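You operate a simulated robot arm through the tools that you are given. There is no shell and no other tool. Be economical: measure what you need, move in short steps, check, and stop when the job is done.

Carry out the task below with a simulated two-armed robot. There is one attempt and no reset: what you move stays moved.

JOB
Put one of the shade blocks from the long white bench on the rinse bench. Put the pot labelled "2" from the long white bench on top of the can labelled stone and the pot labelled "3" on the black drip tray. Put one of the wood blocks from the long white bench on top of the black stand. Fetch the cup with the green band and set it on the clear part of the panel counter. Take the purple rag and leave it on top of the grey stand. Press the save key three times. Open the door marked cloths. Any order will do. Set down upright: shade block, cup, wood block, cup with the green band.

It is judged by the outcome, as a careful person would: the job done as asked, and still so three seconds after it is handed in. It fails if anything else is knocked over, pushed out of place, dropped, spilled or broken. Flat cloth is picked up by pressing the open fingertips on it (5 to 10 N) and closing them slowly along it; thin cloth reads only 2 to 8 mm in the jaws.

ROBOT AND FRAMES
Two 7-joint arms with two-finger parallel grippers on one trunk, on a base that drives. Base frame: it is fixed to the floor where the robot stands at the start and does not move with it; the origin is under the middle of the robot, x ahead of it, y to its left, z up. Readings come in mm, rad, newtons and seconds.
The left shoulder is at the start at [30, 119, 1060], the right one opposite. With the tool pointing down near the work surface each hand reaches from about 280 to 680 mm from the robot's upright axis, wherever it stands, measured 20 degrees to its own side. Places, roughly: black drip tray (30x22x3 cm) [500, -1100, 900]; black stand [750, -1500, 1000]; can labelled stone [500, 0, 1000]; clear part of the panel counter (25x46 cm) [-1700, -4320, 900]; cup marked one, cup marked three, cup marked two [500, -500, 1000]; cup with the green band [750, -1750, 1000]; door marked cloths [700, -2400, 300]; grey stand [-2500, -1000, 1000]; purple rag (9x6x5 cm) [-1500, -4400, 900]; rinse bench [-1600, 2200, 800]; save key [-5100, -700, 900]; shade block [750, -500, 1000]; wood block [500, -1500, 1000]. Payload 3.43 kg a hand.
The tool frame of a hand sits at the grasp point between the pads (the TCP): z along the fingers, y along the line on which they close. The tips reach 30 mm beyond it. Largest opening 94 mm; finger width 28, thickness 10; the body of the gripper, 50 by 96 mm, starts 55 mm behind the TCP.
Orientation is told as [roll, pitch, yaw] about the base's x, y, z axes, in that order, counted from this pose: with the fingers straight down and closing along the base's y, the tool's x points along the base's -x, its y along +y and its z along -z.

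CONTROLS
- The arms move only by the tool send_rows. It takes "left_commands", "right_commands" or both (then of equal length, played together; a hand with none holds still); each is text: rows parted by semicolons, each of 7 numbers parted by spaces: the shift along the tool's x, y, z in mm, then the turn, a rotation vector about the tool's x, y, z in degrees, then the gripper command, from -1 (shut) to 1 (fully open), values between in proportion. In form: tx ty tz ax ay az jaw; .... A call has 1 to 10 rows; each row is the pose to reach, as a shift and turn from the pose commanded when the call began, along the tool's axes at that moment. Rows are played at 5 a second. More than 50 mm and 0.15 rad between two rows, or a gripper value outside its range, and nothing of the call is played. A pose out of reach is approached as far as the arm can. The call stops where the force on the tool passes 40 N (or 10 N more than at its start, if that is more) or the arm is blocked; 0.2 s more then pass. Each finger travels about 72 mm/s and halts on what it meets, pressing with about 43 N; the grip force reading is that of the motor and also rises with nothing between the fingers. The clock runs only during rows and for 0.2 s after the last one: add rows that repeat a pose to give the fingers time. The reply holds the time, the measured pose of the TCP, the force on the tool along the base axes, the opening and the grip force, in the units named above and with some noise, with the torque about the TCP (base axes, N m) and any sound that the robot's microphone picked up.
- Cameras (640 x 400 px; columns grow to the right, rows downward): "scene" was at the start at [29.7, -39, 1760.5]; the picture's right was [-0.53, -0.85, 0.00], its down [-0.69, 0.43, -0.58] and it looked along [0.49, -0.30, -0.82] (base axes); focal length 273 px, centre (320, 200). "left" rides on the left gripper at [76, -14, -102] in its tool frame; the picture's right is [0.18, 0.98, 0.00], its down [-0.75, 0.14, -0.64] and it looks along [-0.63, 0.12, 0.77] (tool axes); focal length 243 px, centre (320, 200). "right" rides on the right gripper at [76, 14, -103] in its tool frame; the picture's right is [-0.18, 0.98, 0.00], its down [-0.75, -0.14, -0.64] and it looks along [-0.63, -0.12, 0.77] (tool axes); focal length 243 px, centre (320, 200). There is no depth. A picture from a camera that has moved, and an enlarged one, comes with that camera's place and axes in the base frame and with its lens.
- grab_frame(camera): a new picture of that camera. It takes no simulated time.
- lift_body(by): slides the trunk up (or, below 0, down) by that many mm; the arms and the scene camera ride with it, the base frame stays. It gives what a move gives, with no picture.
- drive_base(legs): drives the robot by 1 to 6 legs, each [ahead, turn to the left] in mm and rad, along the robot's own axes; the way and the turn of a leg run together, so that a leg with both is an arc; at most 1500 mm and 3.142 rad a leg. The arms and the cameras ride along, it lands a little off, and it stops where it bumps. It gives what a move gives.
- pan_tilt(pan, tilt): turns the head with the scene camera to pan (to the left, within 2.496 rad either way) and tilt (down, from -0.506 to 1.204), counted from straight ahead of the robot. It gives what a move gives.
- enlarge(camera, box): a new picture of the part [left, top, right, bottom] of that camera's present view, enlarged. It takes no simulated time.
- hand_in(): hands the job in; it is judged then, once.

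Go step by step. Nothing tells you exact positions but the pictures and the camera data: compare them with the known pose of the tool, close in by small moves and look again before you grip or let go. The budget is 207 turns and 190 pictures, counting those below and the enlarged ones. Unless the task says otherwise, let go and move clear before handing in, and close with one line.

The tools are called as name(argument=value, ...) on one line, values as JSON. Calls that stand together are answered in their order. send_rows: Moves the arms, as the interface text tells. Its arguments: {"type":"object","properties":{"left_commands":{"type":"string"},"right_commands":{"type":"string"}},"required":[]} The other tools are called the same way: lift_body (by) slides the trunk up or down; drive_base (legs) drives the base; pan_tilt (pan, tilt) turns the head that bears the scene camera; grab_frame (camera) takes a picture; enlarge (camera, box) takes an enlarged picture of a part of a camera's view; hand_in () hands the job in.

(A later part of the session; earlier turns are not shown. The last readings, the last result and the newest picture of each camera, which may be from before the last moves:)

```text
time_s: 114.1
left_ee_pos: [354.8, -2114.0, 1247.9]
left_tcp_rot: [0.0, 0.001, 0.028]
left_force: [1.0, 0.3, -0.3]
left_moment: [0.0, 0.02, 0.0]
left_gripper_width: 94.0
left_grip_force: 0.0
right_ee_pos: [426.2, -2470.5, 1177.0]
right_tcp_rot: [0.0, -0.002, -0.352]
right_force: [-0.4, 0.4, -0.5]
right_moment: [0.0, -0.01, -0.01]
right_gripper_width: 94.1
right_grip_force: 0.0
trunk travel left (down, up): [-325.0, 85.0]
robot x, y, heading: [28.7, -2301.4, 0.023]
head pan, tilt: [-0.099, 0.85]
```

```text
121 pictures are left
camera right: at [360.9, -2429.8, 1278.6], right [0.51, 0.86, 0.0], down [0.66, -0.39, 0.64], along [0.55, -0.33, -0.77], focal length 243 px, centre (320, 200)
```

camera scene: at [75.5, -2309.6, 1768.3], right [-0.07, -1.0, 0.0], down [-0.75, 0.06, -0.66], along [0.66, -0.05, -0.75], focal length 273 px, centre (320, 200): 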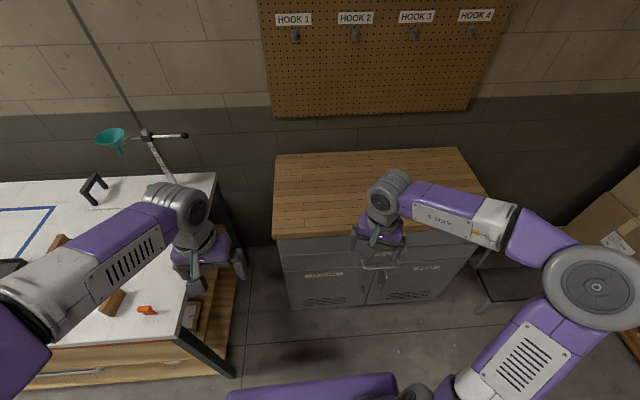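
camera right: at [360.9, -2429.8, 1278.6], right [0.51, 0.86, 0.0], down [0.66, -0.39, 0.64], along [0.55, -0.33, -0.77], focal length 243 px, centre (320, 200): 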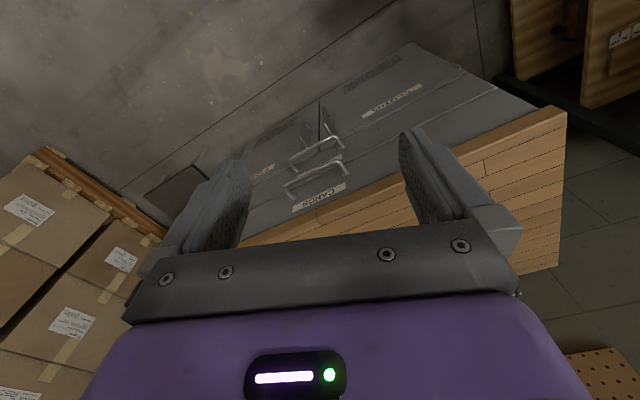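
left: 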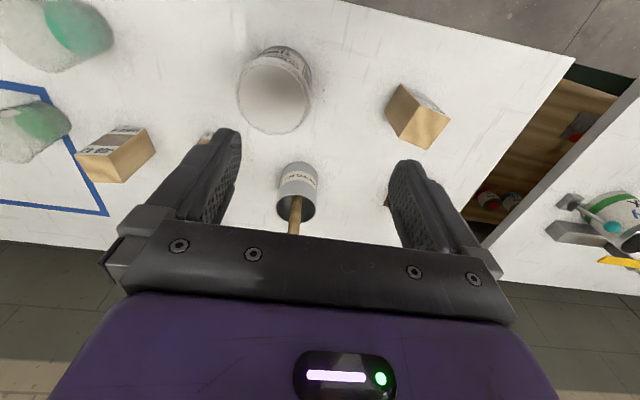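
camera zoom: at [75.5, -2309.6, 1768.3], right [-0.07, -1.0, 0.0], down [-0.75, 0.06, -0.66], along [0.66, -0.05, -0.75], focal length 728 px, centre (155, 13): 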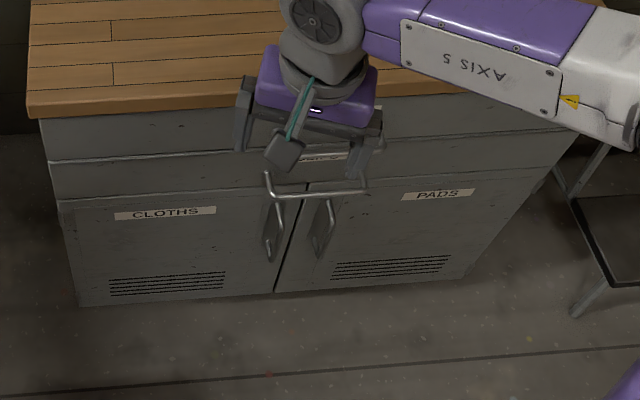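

CLOTHS is the left door (hinge on its left, handle near the centre gap, y≈−2600, z≈300–500). I lower the trunk and pitch the right hand forward to look at the handle.

lift_body(by=-320)

send_rows(right_commands="15 0 0 0 -7.5 0 1; 30 0 0 0 -15 0 1; 45 0 0 0 -22.5 0 1; 60 0 0 0 -30 0 1; 60 0 20 0 -37.5 0 1; 60 0 60 0 -45 0 1; 60 0 100 0 -52.5 0 1; 60 0 140 0 -60 0 1; 60 0 180 0 -60 0 1; 60 0 220 0 -60 0 1")

grab_frame(camera="right")

grab_frame(camera="scene")

```text
time_s: 117.2
left_ee_pos: [354.4, -2113.2, 926.5]
left_tcp_rot: [-0.001, 0.001, 0.027]
left_force: [0.2, 0.1, -0.3]
left_moment: [-0.01, -0.01, -0.01]
left_gripper_width: 94.2
left_grip_force: 0.0
right_ee_pos: [427.9, -2470.6, 855.3]
right_tcp_rot: [0.0, -0.003, -0.351]
right_force: [-0.2, 0.6, -0.7]
right_moment: [-0.01, -0.02, 0.0]
right_gripper_width: 94.2
right_grip_force: 0.1
trunk travel left (down, up): [-5.0, 405.0]
robot x, y, heading: [29.8, -2305.1, 0.025]
head pan, tilt: [-0.099, 0.85]
```

```text
time_s: 119.4
left_ee_pos: [355.5, -2114.2, 927.3]
left_tcp_rot: [0.0, 0.002, 0.026]
left_force: [0.1, -0.5, -0.2]
left_moment: [0.03, -0.02, 0.0]
left_gripper_width: 94.2
left_grip_force: 0.1
right_ee_pos: [394.0, -2439.8, 628.5]
right_tcp_rot: [-0.002, -1.046, -0.351]
right_force: [0.3, 0.2, 0.5]
right_moment: [0.03, 0.05, 0.03]
right_gripper_width: 94.0
right_grip_force: 0.0
right hand out of reach, approached as far as the arm can: row 5, 6, 7, 8, 9, 10
trunk travel left (down, up): [-5.0, 405.0]
robot x, y, heading: [29.6, -2305.1, 0.028]
head pan, tilt: [-0.099, 0.85]
```

```text
120 pictures are left
camera right: at [281.5, -2381.7, 613.0], right [0.43, 0.89, 0.16], down [-0.22, -0.07, 0.97], along [0.88, -0.45, 0.16], focal length 243 px, centre (320, 200)
```

right: 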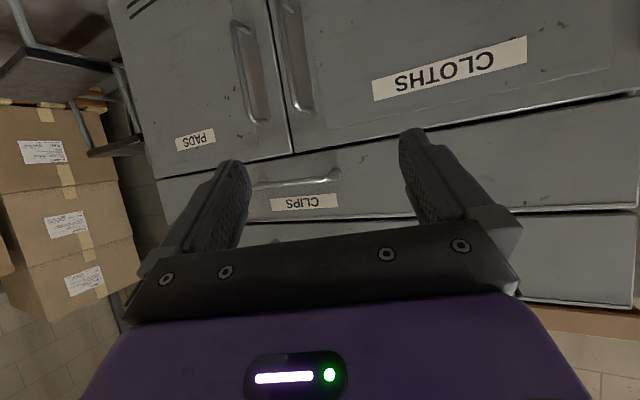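

```text
119 pictures are left
camera scene: at [76.1, -2310.3, 1448.3], right [-0.07, -1.0, 0.0], down [-0.75, 0.06, -0.66], along [0.66, -0.05, -0.75], focal length 273 px, centre (320, 200)
```

scene: 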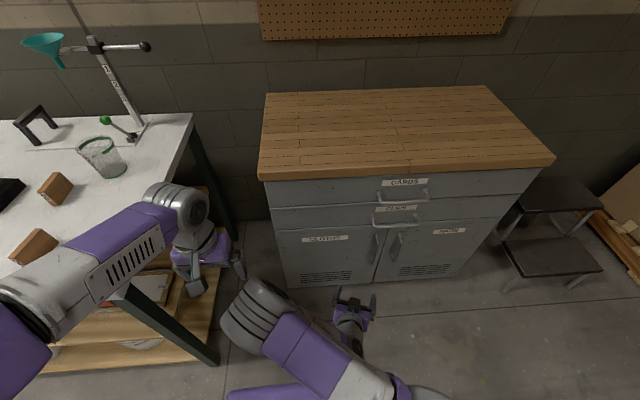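

Clear views of the handle. Zoom in scene and hand cameras to measure it.

enlarge(camera="scene", box=[320, 190, 480, 290])

enlarge(camera="right", box=[200, 0, 360, 100])

```text
4.00 times, centred on (400, 240) of scene
camera zoom: at [76.1, -2310.3, 1448.3], right [-0.07, -1.0, 0.0], down [-0.75, 0.06, -0.66], along [0.66, -0.05, -0.75], focal length 1092 px, centre (0, 40)
```

zoom: 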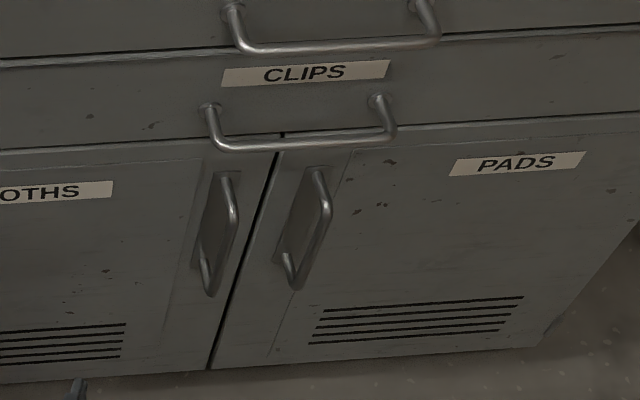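

```text
4.00 times, centred on (280, 50) of right
camera zoom: at [281.5, -2381.7, 613.0], right [0.43, 0.89, 0.16], down [-0.22, -0.07, 0.97], along [0.88, -0.45, 0.16], focal length 970 px, centre (480, 800)
```

zoom: 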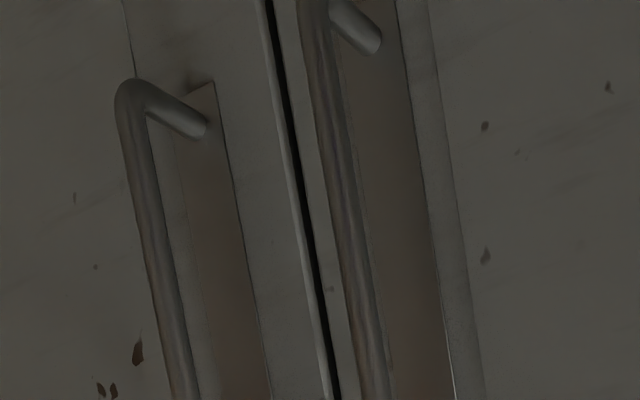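

Handle bar of CLOTHS is at about (651,−2589), z 361–516; hinge at y≈−2176. I'll shift the robot right ~400 mm and use the left hand, so the door opens away from the robot.

drive_base(legs=[[0, -1.596], [400, 0], [0, 1.571]])

grab_frame(camera="scene")

```text
time_s: 129.7
left_ee_pos: [351.6, -2529.3, 927.2]
left_tcp_rot: [-0.001, 0.001, -0.051]
left_force: [0.5, 0.3, 0.2]
left_moment: [-0.01, -0.02, 0.03]
left_gripper_width: 93.6
left_grip_force: 0.1
right_ee_pos: [367.2, -2857.6, 628.7]
right_tcp_rot: [-0.004, -1.049, -0.427]
right_force: [-0.9, 0.2, -0.5]
right_moment: [0.01, 0.0, 0.01]
right_gripper_width: 94.2
right_grip_force: 0.1
trunk travel left (down, up): [-5.0, 405.0]
robot x, y, heading: [15.0, -2692.7, -0.051]
head pan, tilt: [-0.099, 0.85]
```

```text
116 pictures are left
camera scene: at [58.9, -2702.9, 1448.3], right [-0.15, -0.99, 0.0], down [-0.74, 0.11, -0.66], along [0.65, -0.1, -0.75], focal length 273 px, centre (320, 200)
```

scene: 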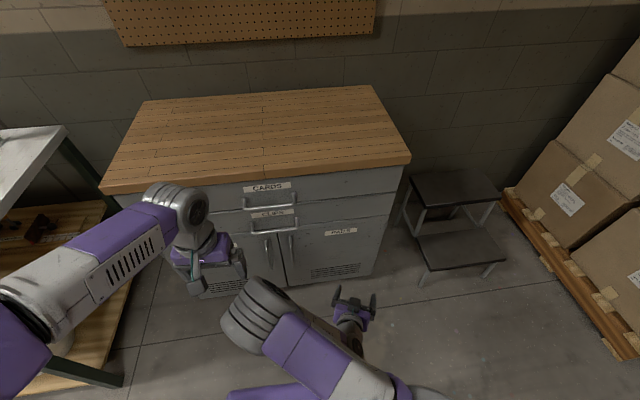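

Now pitch the left hand forward while moving it toward the handle's front.

send_rows(left_commands="-15 -5 25 0 -7.5 0 0.2; -30 -10 50 0 -15 0 0.2; -45 -15 75 0 -22.5 0 0.2; -60 -20 105 0 -30 0 0.2; -75 -25 135 0 -37.5 0 0.2; -90 -30 170 0 -45 0 0.2; -105 -35 205 0 -52.5 0 0.2; -120 -40 240 0 -60 0 0.2; -130 -45 280 0 -67.5 0 0.2; -135 -49 320 0 -75 0 0.2")

grab_frame(camera="left")

```text
time_s: 132.1
left_ee_pos: [487.0, -2588.0, 606.9]
left_tcp_rot: [0.052, -1.28, 0.029]
left_force: [0.6, -0.1, -0.1]
left_moment: [0.0, 0.03, -0.01]
left_gripper_width: 56.3
left_grip_force: 0.1
left hand out of reach, approached as far as the arm can: row 8, 9, 10
right_ee_pos: [367.0, -2865.2, 629.5]
right_tcp_rot: [0.006, -1.048, -0.462]
right_force: [-0.1, 0.9, -1.1]
right_moment: [-0.02, 0.01, 0.02]
right_gripper_width: 94.1
right_grip_force: 0.1
trunk travel left (down, up): [-5.0, 405.0]
robot x, y, heading: [10.9, -2690.7, -0.05]
head pan, tilt: [-0.099, 0.85]
stopped in row 10 (left hand): the arm was blocked; the commanded pose is now the measured one
```

```text
115 pictures are left
camera left: at [367.4, -2610.5, 563.3], right [-0.13, 0.98, -0.16], down [-0.41, 0.1, 0.91], along [0.9, 0.18, 0.39], focal length 243 px, centre (320, 200)
```

left: 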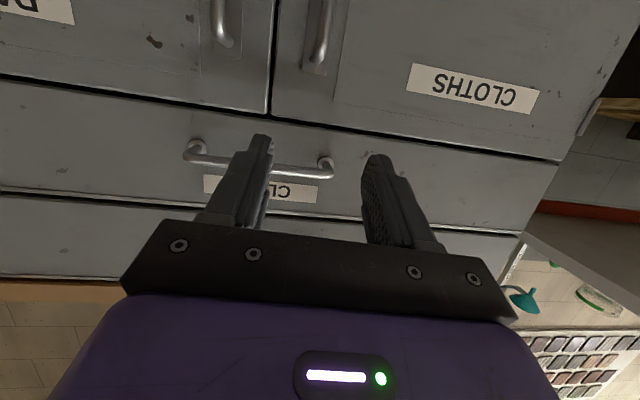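

The left arm touched the right arm. I move the right hand away to the right and up.

send_rows(right_commands="-10 -35 -6 0 0 0 1; -25 -70 -14 0 0 0 1; -50 -100 -29 0 0 0 1; -80 -125 -46 0 0 0 1; -115 -150 -66 0 0 0 1; -150 -170 -87 0 0 0 1")

grab_frame(camera="scene")

```text
time_s: 133.4
left_ee_pos: [485.5, -2588.0, 607.9]
left_tcp_rot: [0.05, -1.278, 0.025]
left_force: [0.4, -0.1, -1.2]
left_moment: [0.01, -0.01, 0.03]
left_gripper_width: 56.3
left_grip_force: 0.0
right_ee_pos: [395.6, -3074.1, 798.6]
right_tcp_rot: [-0.463, -0.902, -0.014]
right_force: [1.0, 0.5, 0.5]
right_moment: [-0.04, 0.08, -0.1]
right_gripper_width: 93.8
right_grip_force: 0.0
right hand out of reach, approached as far as the arm can: row 1, 2, 3, 4, 5, 6
trunk travel left (down, up): [-5.0, 405.0]
robot x, y, heading: [15.5, -2694.1, -0.054]
head pan, tilt: [-0.099, 0.85]
```

```text
114 pictures are left
camera scene: at [58.8, -2703.0, 1448.4], right [-0.15, -0.99, 0.0], down [-0.74, 0.11, -0.66], along [0.65, -0.1, -0.75], focal length 273 px, centre (320, 200)
```

scene: 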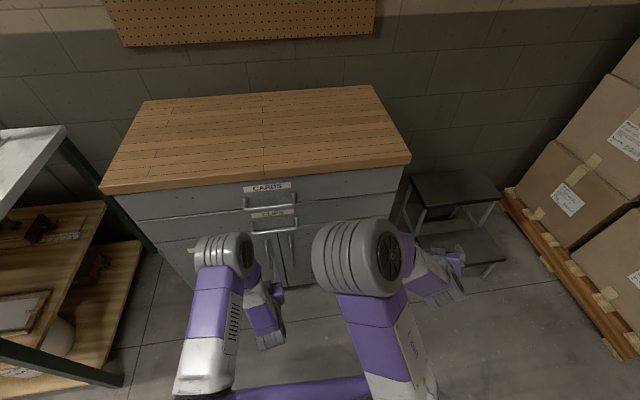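

Now lower the left hand to handle height, moving slightly forward.

send_rows(left_commands="35 0 25 0 0 0 0.2; 70 0 50 0 0 0 0.2; 105 0 75 0 0 0 0.2; 140 0 100 0 0 0 0.2; 140 0 100 0 0 0 0.2")

grab_frame(camera="left")

grab_frame(camera="scene")

```text
time_s: 134.7
left_ee_pos: [541.5, -2602.1, 445.0]
left_tcp_rot: [0.092, -1.276, 0.0]
left_force: [-0.2, 0.3, 1.0]
left_moment: [0.02, -0.02, -0.05]
left_gripper_width: 56.5
left_grip_force: 0.1
left hand out of reach, approached as far as the arm can: row 1, 2, 3, 4, 5
right_ee_pos: [397.5, -3079.1, 821.5]
right_tcp_rot: [0.003, -1.045, -0.461]
right_force: [-0.7, 0.3, 0.3]
right_moment: [0.03, -0.02, 0.01]
right_gripper_width: 93.9
right_grip_force: 0.1
trunk travel left (down, up): [-5.0, 405.0]
robot x, y, heading: [16.6, -2693.3, -0.052]
head pan, tilt: [-0.099, 0.85]
```

```text
113 pictures are left
camera left: at [422.7, -2625.7, 401.2], right [-0.14, 0.98, -0.15], down [-0.41, 0.08, 0.91], along [0.9, 0.19, 0.39], focal length 243 px, centre (320, 200)
```

left: 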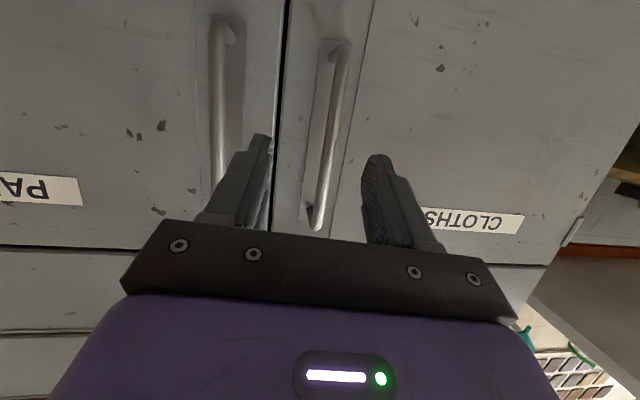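

```text
112 pictures are left
camera scene: at [58.9, -2702.7, 1448.3], right [-0.15, -0.99, 0.0], down [-0.74, 0.11, -0.66], along [0.65, -0.1, -0.75], focal length 273 px, centre (320, 200)
```

scene: 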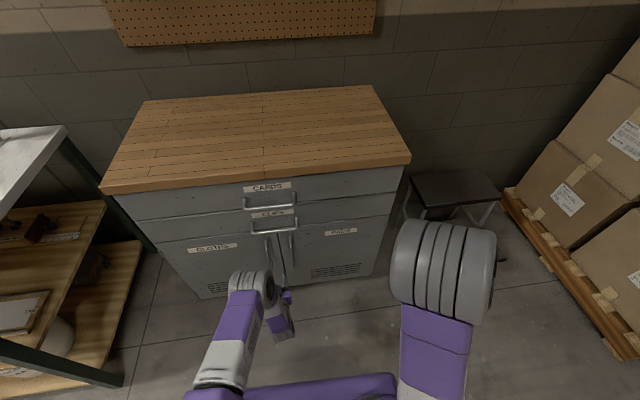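

The bar is between the fingers, slightly left of centre. Advance to the bar.

send_rows(left_commands="-10 7 33 0 0 0 0.2; -20 13 66 0 0 0 0.2; -26 13 86 0 0 0 0.2; -29.5 13 98 0 0 0 0.2; -29.5 13 98 0 0 0 0.2")

grab_frame(camera="left")

```text
time_s: 135.8
left_ee_pos: [646.3, -2582.8, 445.3]
left_tcp_rot: [0.077, -1.277, 0.015]
left_force: [-8.0, -1.2, 4.3]
left_moment: [-0.11, -0.14, -0.33]
left_gripper_width: 56.5
left_grip_force: 0.0
left hand out of reach, approached as far as the arm can: row 1, 2, 3, 4
right_ee_pos: [396.2, -3080.1, 822.7]
right_tcp_rot: [0.006, -1.047, -0.463]
right_force: [1.2, -0.4, -0.2]
right_moment: [0.0, -0.01, 0.03]
right_gripper_width: 93.9
right_grip_force: 0.2
trunk travel left (down, up): [-5.0, 405.0]
robot x, y, heading: [11.2, -2689.2, -0.048]
head pan, tilt: [-0.099, 0.85]
```

```text
111 pictures are left
camera left: at [526.9, -2605.5, 401.9], right [-0.14, 0.98, -0.16], down [-0.41, 0.09, 0.91], along [0.9, 0.19, 0.39], focal length 243 px, centre (320, 200)
```

left: 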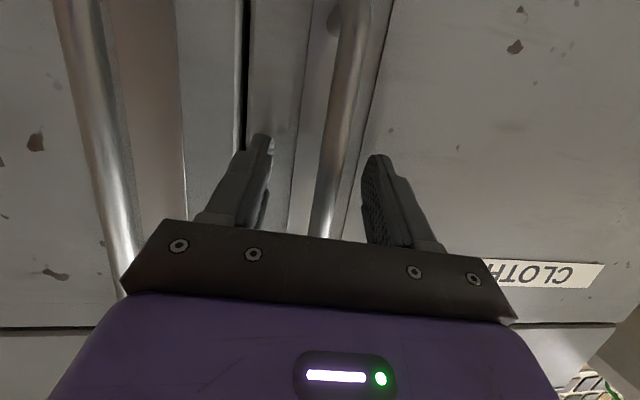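

The bar is at the grasp point. Close on it.

send_rows(left_commands="0 0 -3 0 0 0 0; 0 0 -3 0 0 0 -0.4; 0 0 -3 0 0 0 -1; 0 0 -3 0 0 0 -1; 0 0 -3 0 0 0 -1")

grab_frame(camera="left")

```text
time_s: 137.1
left_ee_pos: [645.1, -2579.6, 447.5]
left_tcp_rot: [0.07, -1.278, 0.022]
left_force: [-0.3, 16.8, 0.9]
left_moment: [-1.17, -0.02, -0.05]
left_gripper_width: 16.3
left_grip_force: 45.2
left hand out of reach, approached as far as the arm can: row 1, 2
right_ee_pos: [396.5, -3079.9, 820.9]
right_tcp_rot: [0.003, -1.044, -0.46]
right_force: [-0.4, 0.4, 0.6]
right_moment: [0.03, 0.02, 0.04]
right_gripper_width: 93.8
right_grip_force: 0.0
trunk travel left (down, up): [-5.0, 405.0]
robot x, y, heading: [12.9, -2693.6, -0.05]
head pan, tilt: [-0.099, 0.85]
```

```text
110 pictures are left
camera left: at [525.6, -2604.1, 403.0], right [-0.14, 0.98, -0.16], down [-0.41, 0.09, 0.91], along [0.9, 0.19, 0.39], focal length 243 px, centre (320, 200)
```

left: 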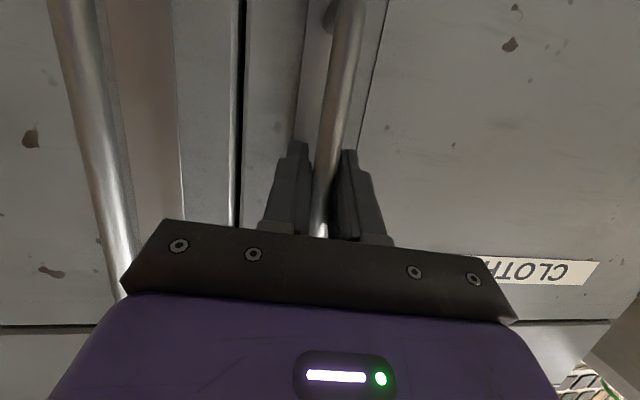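

Gripped (16 mm). Pull along the door's arc about 10°.

send_rows(left_commands="3 2 -10 0 0 0 -1; 6 5 -22 0 0 0 -1; 10 9 -35 0 0 0 -1; 15 15 -50 0 0 0 -1; 20 22 -65 0 0 0 -1; 20 22 -65 0 0 0 -1")

grab_frame(camera="left")

grab_frame(camera="scene")

```text
time_s: 137.6
left_ee_pos: [630.6, -2578.7, 446.3]
left_tcp_rot: [0.082, -1.28, 0.028]
left_force: [1.5, 2.6, -2.5]
left_moment: [-1.11, -0.27, 0.15]
left_gripper_width: 16.5
left_grip_force: 45.1
left hand out of reach, approached as far as the arm can: row 1, 2
right_ee_pos: [397.6, -3079.2, 821.4]
right_tcp_rot: [0.004, -1.044, -0.46]
right_force: [0.2, 0.6, 0.4]
right_moment: [-0.01, 0.0, -0.02]
right_gripper_width: 93.9
right_grip_force: 0.0
trunk travel left (down, up): [-5.0, 405.0]
robot x, y, heading: [17.5, -2691.6, -0.048]
head pan, tilt: [-0.099, 0.85]
stopped in row 2 (left hand): the force on the tool passed its limit at 44 N (the readings are from after the stop); the commanded pose is now the measured one
```

```text
109 pictures are left
camera left: at [512.3, -2603.7, 402.8], right [-0.16, 0.98, -0.15], down [-0.41, 0.08, 0.91], along [0.9, 0.2, 0.39], focal length 243 px, centre (320, 200)
```

left: 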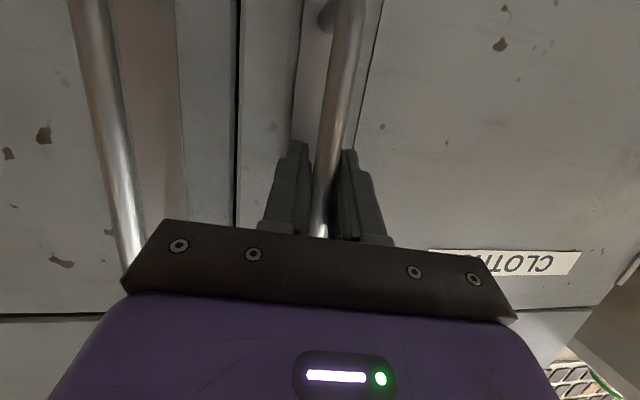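

```text
108 pictures are left
camera scene: at [59.6, -2702.3, 1448.2], right [-0.15, -0.99, 0.0], down [-0.74, 0.11, -0.66], along [0.65, -0.1, -0.75], focal length 273 px, centre (320, 200)
```

scene: 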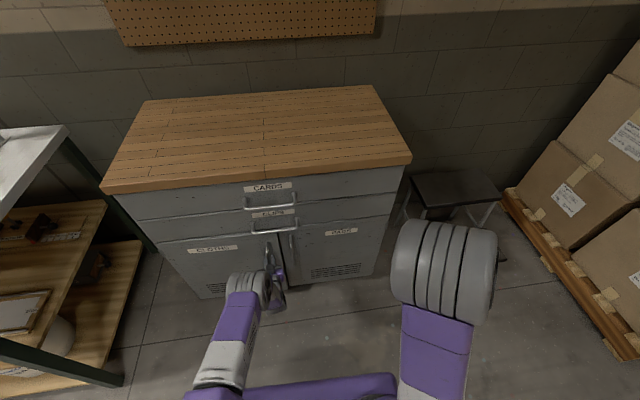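

The door moved ~14 mm (a catch gave way). Continue pulling.

send_rows(left_commands="3 2 -10 0 0 0 -1; 6 5 -20 0 0 0 -1; 9 9 -30 0 0 0 -1; 12 13 -40 0 0 0 -1; 15 17 -50 0 0 0 -1; 18 21 -60 0 0 0 -1; 21 26 -70 0 0 0 -1; 21 26 -70 0 0 0 -1")

grab_frame(camera="scene")

```text
time_s: 138.6
left_ee_pos: [591.2, -2570.2, 447.1]
left_tcp_rot: [0.126, -1.279, 0.007]
left_force: [0.1, 3.1, -4.2]
left_moment: [-1.04, -0.42, 0.17]
left_gripper_width: 16.9
left_grip_force: 44.9
left hand out of reach, approached as far as the arm can: row 3, 4, 5
right_ee_pos: [397.4, -3078.9, 821.1]
right_tcp_rot: [0.002, -1.045, -0.458]
right_force: [-0.4, 0.5, -0.1]
right_moment: [0.02, 0.0, -0.01]
right_gripper_width: 94.1
right_grip_force: 0.1
trunk travel left (down, up): [-5.0, 405.0]
robot x, y, heading: [11.1, -2690.2, -0.048]
head pan, tilt: [-0.099, 0.85]
stopped in row 5 (left hand): the force on the tool passed its limit at 45 N (the readings are from after the stop); the commanded pose is now the measured one
```

```text
107 pictures are left
camera scene: at [59.6, -2701.7, 1448.3], right [-0.15, -0.99, 0.0], down [-0.74, 0.11, -0.66], along [0.65, -0.1, -0.75], focal length 273 px, centre (320, 200)
```

scene: 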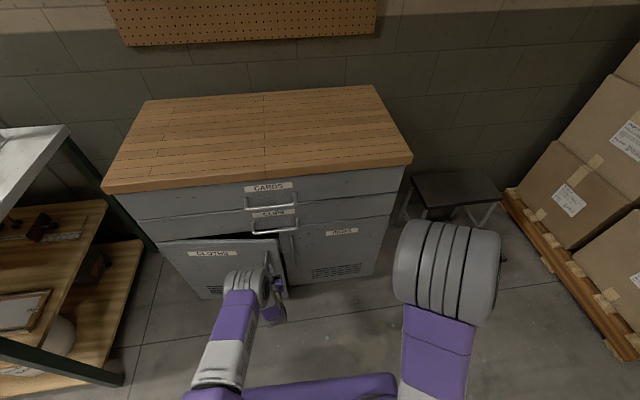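

The door is opening. The arm is at an awkward reach, so I'll pull further by backing the base with a slight left turn while holding the handle.

drive_base(legs=[[-60, 0.03], [-60, 0.045]])

grab_frame(camera="scene")

grab_frame(camera="left")

```text
time_s: 140.2
left_ee_pos: [475.0, -2522.4, 446.6]
left_tcp_rot: [0.143, -1.279, 0.073]
left_force: [0.3, -0.1, -1.1]
left_moment: [-1.07, -0.39, 0.05]
left_gripper_width: 16.9
left_grip_force: 45.2
right_ee_pos: [318.7, -3048.8, 821.6]
right_tcp_rot: [-0.001, -1.044, -0.387]
right_force: [-0.2, 0.1, 0.4]
right_moment: [0.01, 0.0, 0.02]
right_gripper_width: 94.0
right_grip_force: 0.0
trunk travel left (down, up): [-5.0, 405.0]
robot x, y, heading: [-87.2, -2688.6, 0.025]
head pan, tilt: [-0.099, 0.85]
stopped in leg 2: the force on the tool passed its limit at 47 N (the readings are from after the stop); the commanded pose is now the measured one
```

```text
106 pictures are left
camera scene: at [-46.5, -2696.2, 1448.4], right [-0.08, -1.0, 0.0], down [-0.75, 0.06, -0.66], along [0.66, -0.05, -0.75], focal length 273 px, centre (320, 200)
```

scene: 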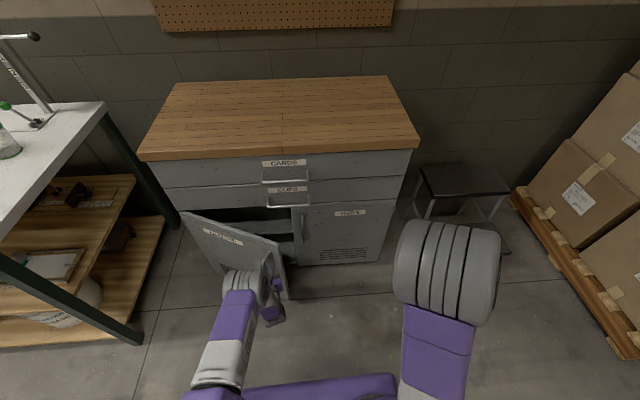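

```text
105 pictures are left
camera left: at [359.9, -2558.6, 402.7], right [-0.26, 0.96, -0.14], down [-0.41, 0.02, 0.91], along [0.87, 0.29, 0.39], focal length 243 px, centre (320, 200)
```

left: 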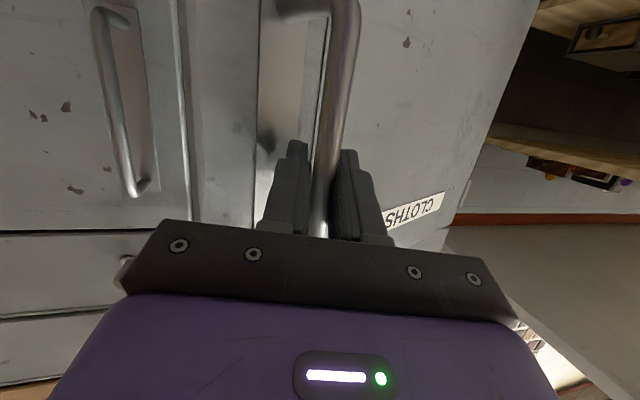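

Door at ~27°. Continue the arc by base: back and turn left.

drive_base(legs=[[-40, 0.07], [-25, 0.09], [-10, 0.09]])

grab_frame(camera="scene")

```text
time_s: 142.1
left_ee_pos: [344.6, -2395.2, 447.2]
left_tcp_rot: [0.151, -1.28, 0.312]
left_force: [29.2, 17.2, -11.1]
left_moment: [-0.98, -0.32, -0.05]
left_gripper_width: 16.7
left_grip_force: 44.8
right_ee_pos: [318.9, -2944.1, 821.0]
right_tcp_rot: [-0.002, -1.043, -0.136]
right_force: [-1.5, -0.6, -0.3]
right_moment: [-0.02, 0.04, 0.02]
right_gripper_width: 93.9
right_grip_force: 0.0
trunk travel left (down, up): [-5.0, 405.0]
robot x, y, heading: [-165.3, -2696.8, 0.269]
head pan, tilt: [-0.099, 0.85]
```

```text
104 pictures are left
camera scene: at [-118.7, -2690.2, 1448.2], right [0.17, -0.99, 0.0], down [-0.74, -0.13, -0.66], along [0.65, 0.11, -0.75], focal length 273 px, centre (320, 200)
```

scene: 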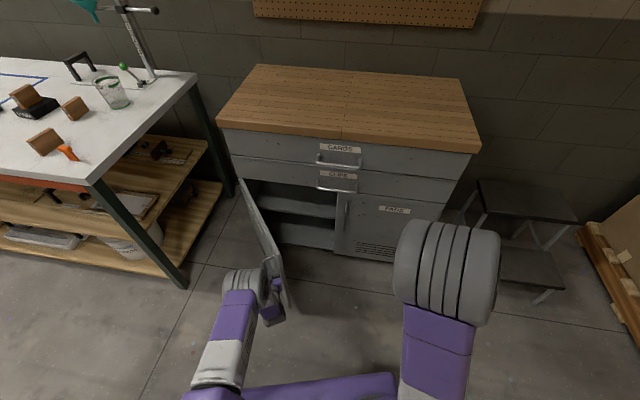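

Door ~51°+. One more pull toward ~75°.

drive_base(legs=[[10, 0.1], [15, 0.1], [20, 0.08]])

grab_frame(camera="scene")

grab_frame(camera="left")

```text
time_s: 143.1
left_ee_pos: [322.2, -2354.5, 447.8]
left_tcp_rot: [0.132, -1.284, 0.401]
left_force: [-2.4, -0.7, 1.5]
left_moment: [-0.76, -0.45, -0.11]
left_gripper_width: 16.6
left_grip_force: 44.9
right_ee_pos: [347.8, -2896.6, 820.8]
right_tcp_rot: [0.004, -1.047, -0.049]
right_force: [-0.5, -0.2, 0.0]
right_moment: [0.02, 0.0, -0.01]
right_gripper_width: 93.8
right_grip_force: 0.0
trunk travel left (down, up): [-5.0, 405.0]
robot x, y, heading: [-156.9, -2695.0, 0.359]
head pan, tilt: [-0.099, 0.85]
stopped in leg 1: the robot was blocked; the commanded pose is now the measured one
```

```text
103 pictures are left
camera scene: at [-113.9, -2685.3, 1448.4], right [0.26, -0.97, 0.0], down [-0.73, -0.19, -0.66], along [0.64, 0.17, -0.75], focal length 273 px, centre (320, 200)
```

scene: 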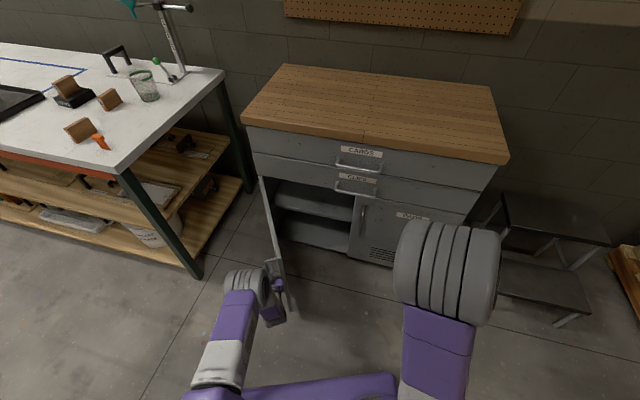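

```text
102 pictures are left
camera left: at [225.1, -2426.0, 402.6], right [-0.54, 0.83, -0.14], down [-0.4, -0.11, 0.91], along [0.74, 0.55, 0.39], focal length 243 px, centre (320, 200)
```

left: 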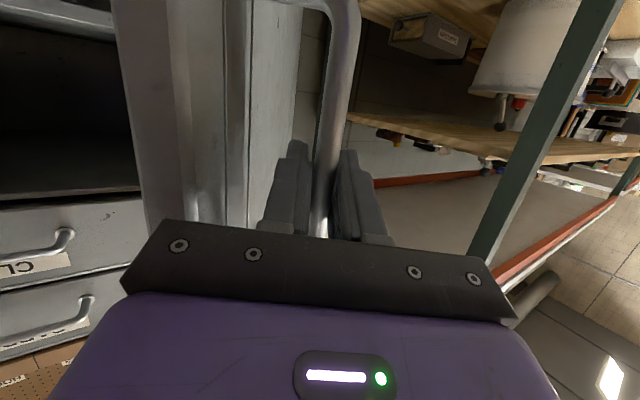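

Door is wide open (~65–70°). Release the handle and withdraw straight back.

send_rows(left_commands="0 0 0 0 0 0 -0.5; 0 0 0 0 0 0 0; 0 0 0 0 0 0 0; 0 0 -15 0 0 0 0; 0 0 -35 0 0 0 0; 0 -10 -60 0 0 0 0; 0 -30 -90 0 0 0 0")

grab_frame(camera="scene")

```text
time_s: 144.7
left_ee_pos: [263.1, -2428.1, 470.6]
left_tcp_rot: [0.141, -1.28, 0.392]
left_force: [0.5, 0.5, 0.2]
left_moment: [-0.01, 0.02, -0.03]
left_gripper_width: 47.0
left_grip_force: 0.0
right_ee_pos: [347.4, -2896.5, 821.3]
right_tcp_rot: [0.002, -1.045, -0.05]
right_force: [0.2, 0.4, 0.7]
right_moment: [0.02, 0.03, 0.01]
right_gripper_width: 93.9
right_grip_force: 0.1
trunk travel left (down, up): [-5.0, 405.0]
robot x, y, heading: [-161.4, -2694.4, 0.36]
head pan, tilt: [-0.099, 0.85]
```

```text
101 pictures are left
camera scene: at [-113.5, -2685.6, 1448.3], right [0.26, -0.97, 0.0], down [-0.73, -0.19, -0.66], along [0.64, 0.17, -0.75], focal length 273 px, centre (320, 200)
```

scene: 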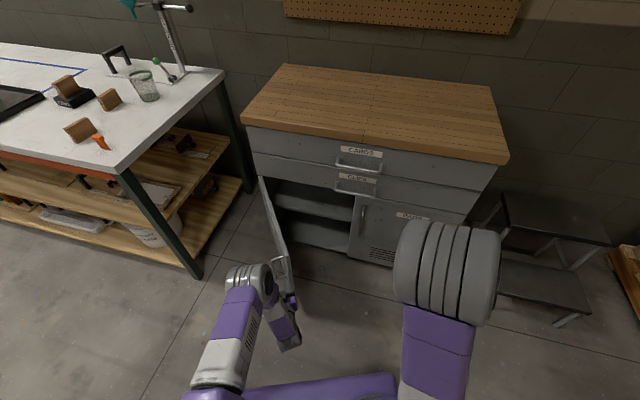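

Door stays open. Now back off and raise the trunk; then re-pose arms for the cup with the green band (≈(762,−1710)).

drive_base(legs=[[-120, 0]])

lift_body(by=320)

send_rows(left_commands="-43 0 13 0 0 0 0.5; -86 0 26 0 0 0 0.5; -129 0 39 0 0 0 0.5; -172 0 52 0 0 0 0.5; -215 0 65 0 0 0 0.5; -258 0 78 0 0 0 1; -300 0 90 0 0 0 1; -342 0 103 0 0 0 1; -360 0 108 0 0 0 1")

```text
time_s: 145.9
left_ee_pos: [154.0, -2470.5, 470.3]
left_tcp_rot: [0.139, -1.281, 0.391]
left_force: [0.2, -0.3, 0.3]
left_moment: [-0.03, 0.0, -0.01]
left_gripper_width: 47.1
left_grip_force: 0.1
right_ee_pos: [234.9, -2939.2, 821.7]
right_tcp_rot: [0.002, -1.047, -0.053]
right_force: [-0.8, -0.3, -0.2]
right_moment: [-0.01, 0.02, 0.03]
right_gripper_width: 93.9
right_grip_force: 0.0
trunk travel left (down, up): [-5.0, 405.0]
robot x, y, heading: [-271.3, -2739.4, 0.356]
head pan, tilt: [-0.099, 0.85]
```

```text
time_s: 149.1
left_ee_pos: [153.0, -2469.2, 790.4]
left_tcp_rot: [0.139, -1.281, 0.392]
left_force: [-1.2, 0.4, 0.1]
left_moment: [0.03, 0.01, 0.0]
left_gripper_width: 47.0
left_grip_force: 0.0
right_ee_pos: [236.3, -2940.4, 1141.7]
right_tcp_rot: [0.001, -1.044, -0.05]
right_force: [0.1, -0.6, 0.3]
right_moment: [0.01, 0.0, -0.01]
right_gripper_width: 94.0
right_grip_force: 0.0
trunk travel left (down, up): [-325.0, 85.0]
robot x, y, heading: [-269.8, -2738.5, 0.36]
head pan, tilt: [-0.099, 0.85]
```

```text
time_s: 151.1
left_ee_pos: [336.7, -2375.9, 1104.4]
left_tcp_rot: [0.14, -1.282, 0.39]
left_force: [-0.2, 0.2, 0.8]
left_moment: [0.01, -0.03, -0.03]
left_gripper_width: 93.8
left_grip_force: 0.1
right_ee_pos: [236.2, -2939.3, 1142.6]
right_tcp_rot: [0.001, -1.043, -0.05]
right_force: [0.1, -0.9, -0.1]
right_moment: [0.01, 0.0, -0.04]
right_gripper_width: 94.1
right_grip_force: 0.1
trunk travel left (down, up): [-325.0, 85.0]
robot x, y, heading: [-273.2, -2737.6, 0.357]
head pan, tilt: [-0.099, 0.85]
```

Retract the left hand a bit, then drive to the bench in front of the green-band cup.

send_rows(left_commands="12 0 -40 0 0 0 1; 24 0 -80 0 0 0 1; 36 0 -120 0 0 0 1; 48 0 -160 0 0 0 1; 60 0 -200 0 0 0 1; 60 0 -235 0 0 0 1")

drive_base(legs=[[0, 1.214], [1140, 0], [0, -1.42], [250, 0]])

pan_tilt(pan=-0.35, tilt=0.85)

grab_frame(camera="scene")

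grab_frame(camera="right")

```text
time_s: 152.5
left_ee_pos: [126.1, -2498.2, 1112.2]
left_tcp_rot: [0.141, -1.283, 0.39]
left_force: [0.1, 0.3, 0.4]
left_moment: [0.01, 0.01, -0.02]
left_gripper_width: 94.0
left_grip_force: 0.0
right_ee_pos: [236.2, -2940.7, 1142.0]
right_tcp_rot: [0.002, -1.046, -0.053]
right_force: [-0.7, -0.8, 0.1]
right_moment: [-0.03, 0.01, -0.04]
right_gripper_width: 93.9
right_grip_force: 0.0
trunk travel left (down, up): [-325.0, 85.0]
robot x, y, heading: [-269.8, -2737.2, 0.356]
head pan, tilt: [-0.099, 0.85]
```

```text
time_s: 166.2
left_ee_pos: [435.3, -1402.8, 1110.7]
left_tcp_rot: [0.138, -1.28, 0.181]
left_force: [0.4, -0.3, -0.4]
left_moment: [0.01, 0.04, 0.0]
left_gripper_width: 93.9
left_grip_force: 0.0
right_ee_pos: [449.3, -1856.5, 1141.2]
right_tcp_rot: [0.002, -1.043, -0.261]
right_force: [0.2, 0.0, -0.1]
right_moment: [0.01, -0.01, -0.01]
right_gripper_width: 94.1
right_grip_force: 0.0
trunk travel left (down, up): [-325.0, 85.0]
robot x, y, heading: [-3.0, -1552.7, 0.149]
head pan, tilt: [-0.099, 0.85]
```

```text
time_s: 167.0
left_ee_pos: [434.7, -1403.7, 1111.4]
left_tcp_rot: [0.139, -1.281, 0.182]
left_force: [-0.6, -0.5, 0.1]
left_moment: [0.01, 0.0, 0.01]
left_gripper_width: 93.9
left_grip_force: 0.1
right_ee_pos: [450.0, -1856.1, 1141.9]
right_tcp_rot: [0.001, -1.046, -0.263]
right_force: [-0.6, -0.3, -0.8]
right_moment: [0.02, -0.01, -0.02]
right_gripper_width: 94.2
right_grip_force: 0.0
trunk travel left (down, up): [-325.0, 85.0]
robot x, y, heading: [-1.1, -1551.8, 0.146]
head pan, tilt: [-0.351, 0.85]
```

```text
100 pictures are left
camera scene: at [41.2, -1572.7, 1768.3], right [-0.2, -0.98, 0.0], down [-0.74, 0.15, -0.66], along [0.65, -0.13, -0.75], focal length 273 px, centre (320, 200)
```

scene: 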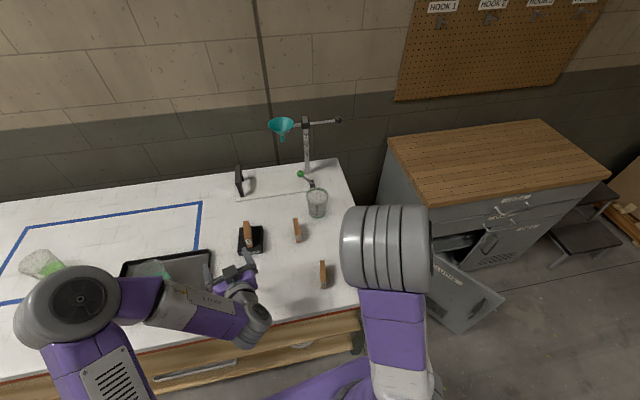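

```text
99 pictures are left
camera right: at [331.3, -1809.1, 1127.4], right [0.34, 0.93, 0.16], down [-0.21, -0.09, 0.97], along [0.92, -0.37, 0.16], focal length 243 px, centre (320, 200)
```

right: 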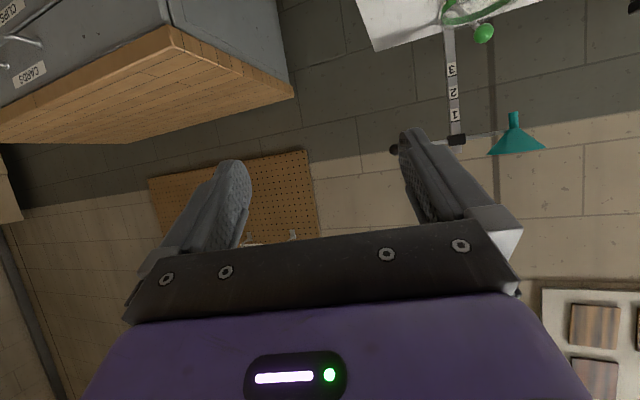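

enlarge(camera="scene", box=[280, 170, 360, 220])

```text
8.00 times, centred on (320, 195) of scene
camera zoom: at [41.2, -1572.7, 1768.3], right [-0.2, -0.98, 0.0], down [-0.74, 0.15, -0.66], along [0.65, -0.13, -0.75], focal length 2185 px, centre (320, 240)
```

zoom: 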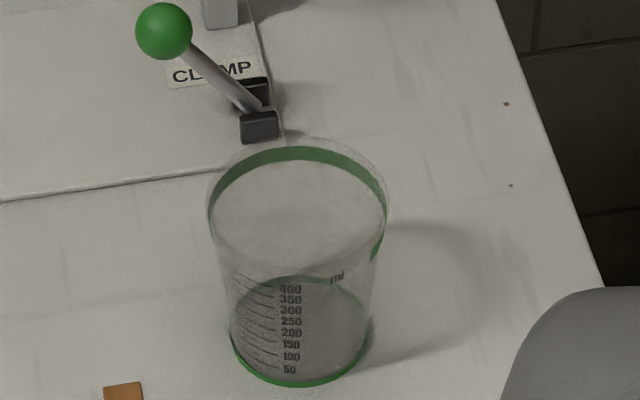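

The green-band cup: centre (763,−1706), base Ø77, mouth Ø≈91, height ≈102. I'll align the hand to yaw 0 behind it, avoiding wood blocks 2 and 3.

send_rows(right_commands="-11.4 32 19.8 -4.3 0 -2.5 1; -22.8 64 39.6 -8.6 0 -5 1; -34.2 96 59.4 -12.9 0 -7.45 1; -45.6 128 79 -12.9 0 -7.45 1; -57 160 99 -12.9 0 -7.45 1; -68.5 192 118.6 -12.9 0 -7.45 1; -68.5 192 118.6 -12.9 0 -7.45 1")

grab_frame(camera="right")

```text
time_s: 168.6
left_ee_pos: [434.3, -1403.2, 1112.2]
left_tcp_rot: [0.14, -1.282, 0.181]
left_force: [0.1, 0.7, -0.6]
left_moment: [0.02, -0.01, -0.02]
left_gripper_width: 94.1
left_grip_force: 0.0
right_ee_pos: [626.7, -1699.7, 1140.4]
right_tcp_rot: [0.003, -1.044, -0.003]
right_force: [0.3, 0.3, 0.1]
right_moment: [0.02, 0.01, 0.0]
right_gripper_width: 93.9
right_grip_force: 0.1
right hand out of reach, approached as far as the arm can: row 2, 3, 4, 6, 7
trunk travel left (down, up): [-325.0, 85.0]
robot x, y, heading: [-3.4, -1555.3, 0.148]
head pan, tilt: [-0.351, 0.85]
```

```text
97 pictures are left
camera right: at [501.4, -1685.6, 1126.8], right [0.09, 0.98, 0.16], down [-0.18, -0.14, 0.97], along [0.98, -0.12, 0.16], focal length 243 px, centre (320, 200)
```

right: 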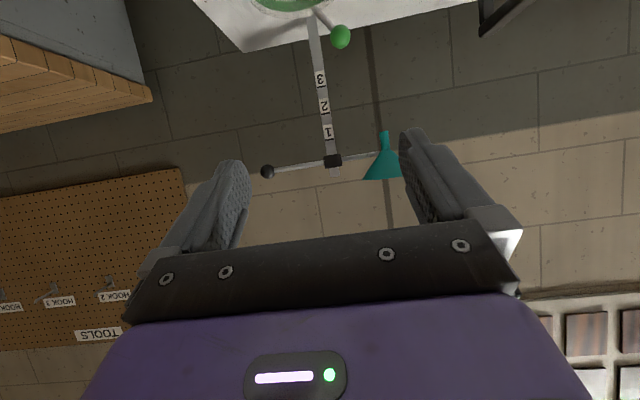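

Arm near its reach limit; I bring the base 50 mm forward first.

drive_base(legs=[[50, 0]])

```text
time_s: 169.5
left_ee_pos: [483.7, -1395.4, 1110.2]
left_tcp_rot: [0.141, -1.28, 0.183]
left_force: [0.9, 1.2, 0.1]
left_moment: [-0.03, 0.01, 0.01]
left_gripper_width: 94.1
left_grip_force: 0.1
right_ee_pos: [677.5, -1694.3, 1140.6]
right_tcp_rot: [0.004, -1.043, -0.002]
right_force: [0.0, 0.4, -1.3]
right_moment: [-0.01, 0.0, -0.02]
right_gripper_width: 94.1
right_grip_force: 0.1
trunk travel left (down, up): [-325.0, 85.0]
robot x, y, heading: [46.8, -1540.9, 0.146]
head pan, tilt: [-0.351, 0.85]
```

send_rows(right_commands="22 -12 -38 0 0 0 1; 61 -12 -15.5 0 0 0 1; 100 -12 7 0 0 0 1; 139 -12 29.5 0 0 0 1; 177.6 -12 52 0 0 0 1; 177.6 -12 52 0 0 0 1")

grab_frame(camera="right")

grab_frame(camera="scene")

```text
time_s: 170.9
left_ee_pos: [482.9, -1396.2, 1110.7]
left_tcp_rot: [0.142, -1.281, 0.179]
left_force: [0.1, -0.5, -0.7]
left_moment: [0.02, 0.05, 0.0]
left_gripper_width: 94.0
left_grip_force: 0.1
right_ee_pos: [601.1, -1663.2, 1008.9]
right_tcp_rot: [0.003, -1.045, -0.005]
right_force: [0.6, -0.8, -0.6]
right_moment: [0.0, -0.04, -0.02]
right_gripper_width: 94.3
right_grip_force: 0.1
right hand out of reach, approached as far as the arm can: row 3, 4, 5, 6
trunk travel left (down, up): [-325.0, 85.0]
robot x, y, heading: [40.5, -1542.7, 0.146]
head pan, tilt: [-0.351, 0.85]
```

```text
96 pictures are left
camera right: at [475.4, -1647.3, 994.1], right [0.09, 0.98, 0.16], down [-0.18, -0.14, 0.97], along [0.98, -0.12, 0.16], focal length 243 px, centre (320, 200)
```

right: 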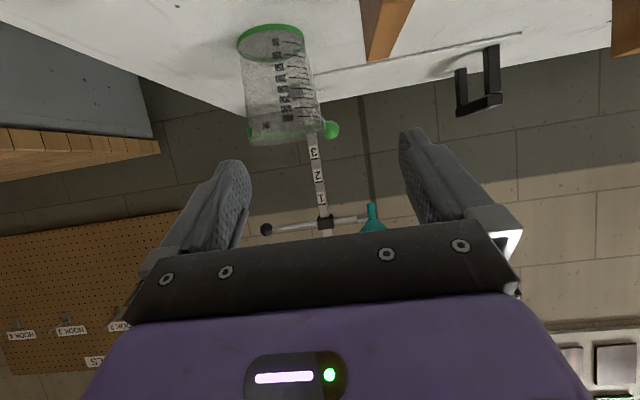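

```text
95 pictures are left
camera scene: at [89.8, -1566.2, 1768.3], right [-0.2, -0.98, 0.0], down [-0.74, 0.15, -0.66], along [0.65, -0.13, -0.75], focal length 273 px, centre (320, 200)
```

scene: 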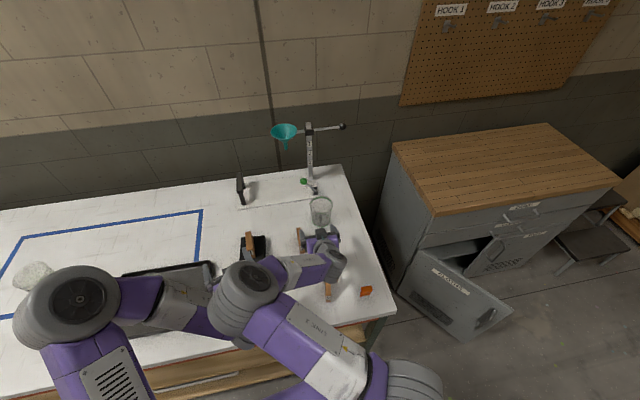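

The arm is in an awkward elbow posture. I'll lift away, return the hand to the neutral downward pose at the right, to reset the posture.

send_rows(right_commands="-40 0 -23 0 0 0 1; -80 0 -46 0 0 0 1; -73 -19 -64 0 7.5 0 1; -67 -38 -82 0 15 0 1; -60 -57 -100 0 22.5 0 1; -54 -75 -118 0 30 0 1; -48 -94 -136 0 37.5 0 1; -41 -113 -154 0 45 0 1; -35 -132 -172 0 52.5 0 1; -29 -150 -190 0 60 0 1")

grab_frame(camera="scene")

```text
time_s: 173.1
left_ee_pos: [481.7, -1397.9, 1113.0]
left_tcp_rot: [0.145, -1.281, 0.177]
left_force: [0.7, -0.8, 0.1]
left_moment: [0.0, 0.01, 0.0]
left_gripper_width: 94.3
left_grip_force: 0.1
right_ee_pos: [458.0, -1813.7, 1142.1]
right_tcp_rot: [0.001, -0.022, 0.006]
right_force: [-1.0, -1.5, 0.8]
right_moment: [0.01, -0.01, 0.0]
right_gripper_width: 94.0
right_grip_force: 0.1
right hand out of reach, approached as far as the arm can: row 10
trunk travel left (down, up): [-325.0, 85.0]
robot x, y, heading: [47.8, -1542.2, 0.153]
head pan, tilt: [-0.351, 0.85]
```

```text
94 pictures are left
camera scene: at [88.0, -1568.4, 1768.4], right [-0.2, -0.98, 0.0], down [-0.73, 0.15, -0.66], along [0.65, -0.13, -0.75], focal length 273 px, centre (320, 200)
```

scene: 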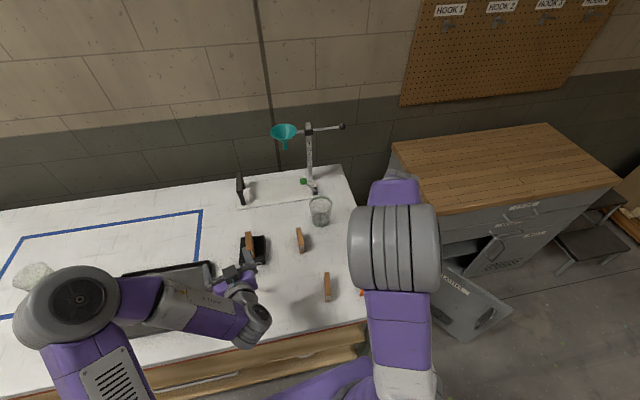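

I turn the base to heading ≈ −0.04 to replicate the geometry used for cup 2.

drive_base(legs=[[0, -0.19]])

```text
time_s: 174.2
left_ee_pos: [502.8, -1480.6, 1110.9]
left_tcp_rot: [0.14, -1.282, -0.01]
left_force: [0.2, -0.4, -0.7]
left_moment: [0.0, 0.0, 0.0]
left_gripper_width: 94.0
left_grip_force: 0.1
right_ee_pos: [401.9, -1886.9, 1142.9]
right_tcp_rot: [-0.002, -0.021, -0.184]
right_force: [-0.2, 0.6, 0.3]
right_moment: [0.0, 0.01, 0.02]
right_gripper_width: 93.9
right_grip_force: 0.0
trunk travel left (down, up): [-325.0, 85.0]
robot x, y, heading: [46.8, -1540.7, -0.047]
head pan, tilt: [-0.351, 0.85]
```

send_rows(right_commands="-27 32 6 0 0 -3 1; -54 64 12 0 0 -6 1; -81 96 18 0 0 -10.5 1; -108 128 24 0 0 -10.5 1; -136 161 31 0 0 -10.5 1; -163 193 37 0 0 -10.5 1; -190 225 43 0 0 -10.5 1; -190 225 43 0 0 -10.5 1")

grab_frame(camera="right")

grab_frame(camera="scene")

```text
time_s: 176.0
left_ee_pos: [501.6, -1483.3, 1112.3]
left_tcp_rot: [0.148, -1.282, -0.018]
left_force: [-0.3, -0.2, -0.4]
left_moment: [0.04, 0.02, 0.03]
left_gripper_width: 93.9
left_grip_force: 0.0
right_ee_pos: [571.7, -1683.8, 1122.4]
right_tcp_rot: [-0.004, -0.023, -0.003]
right_force: [0.2, 0.4, 0.5]
right_moment: [0.04, -0.02, 0.03]
right_gripper_width: 94.1
right_grip_force: 0.1
right hand out of reach, approached as far as the arm can: row 1, 2, 3, 4, 5, 6, 7, 8
trunk travel left (down, up): [-325.0, 85.0]
robot x, y, heading: [42.6, -1546.5, -0.044]
head pan, tilt: [-0.351, 0.85]
```

```text
93 pictures are left
camera right: at [494.5, -1668.3, 1223.7], right [0.19, 0.98, 0.0], down [0.74, -0.14, 0.66], along [0.65, -0.12, -0.75], focal length 243 px, centre (320, 200)
```

right: 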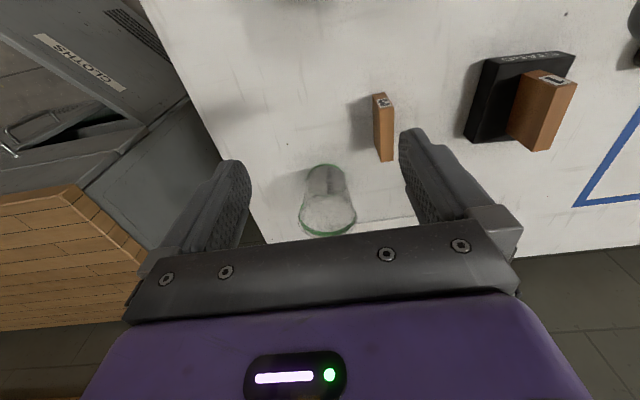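

```text
92 pictures are left
camera scene: at [83.0, -1577.2, 1768.3], right [-0.39, -0.92, 0.0], down [-0.69, 0.29, -0.66], along [0.61, -0.25, -0.75], focal length 273 px, centre (320, 200)
```

scene: 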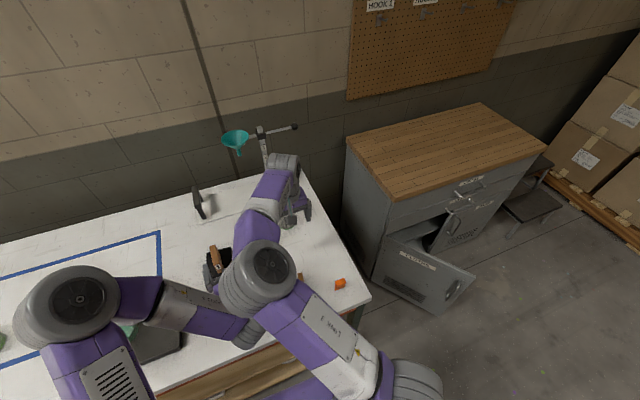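

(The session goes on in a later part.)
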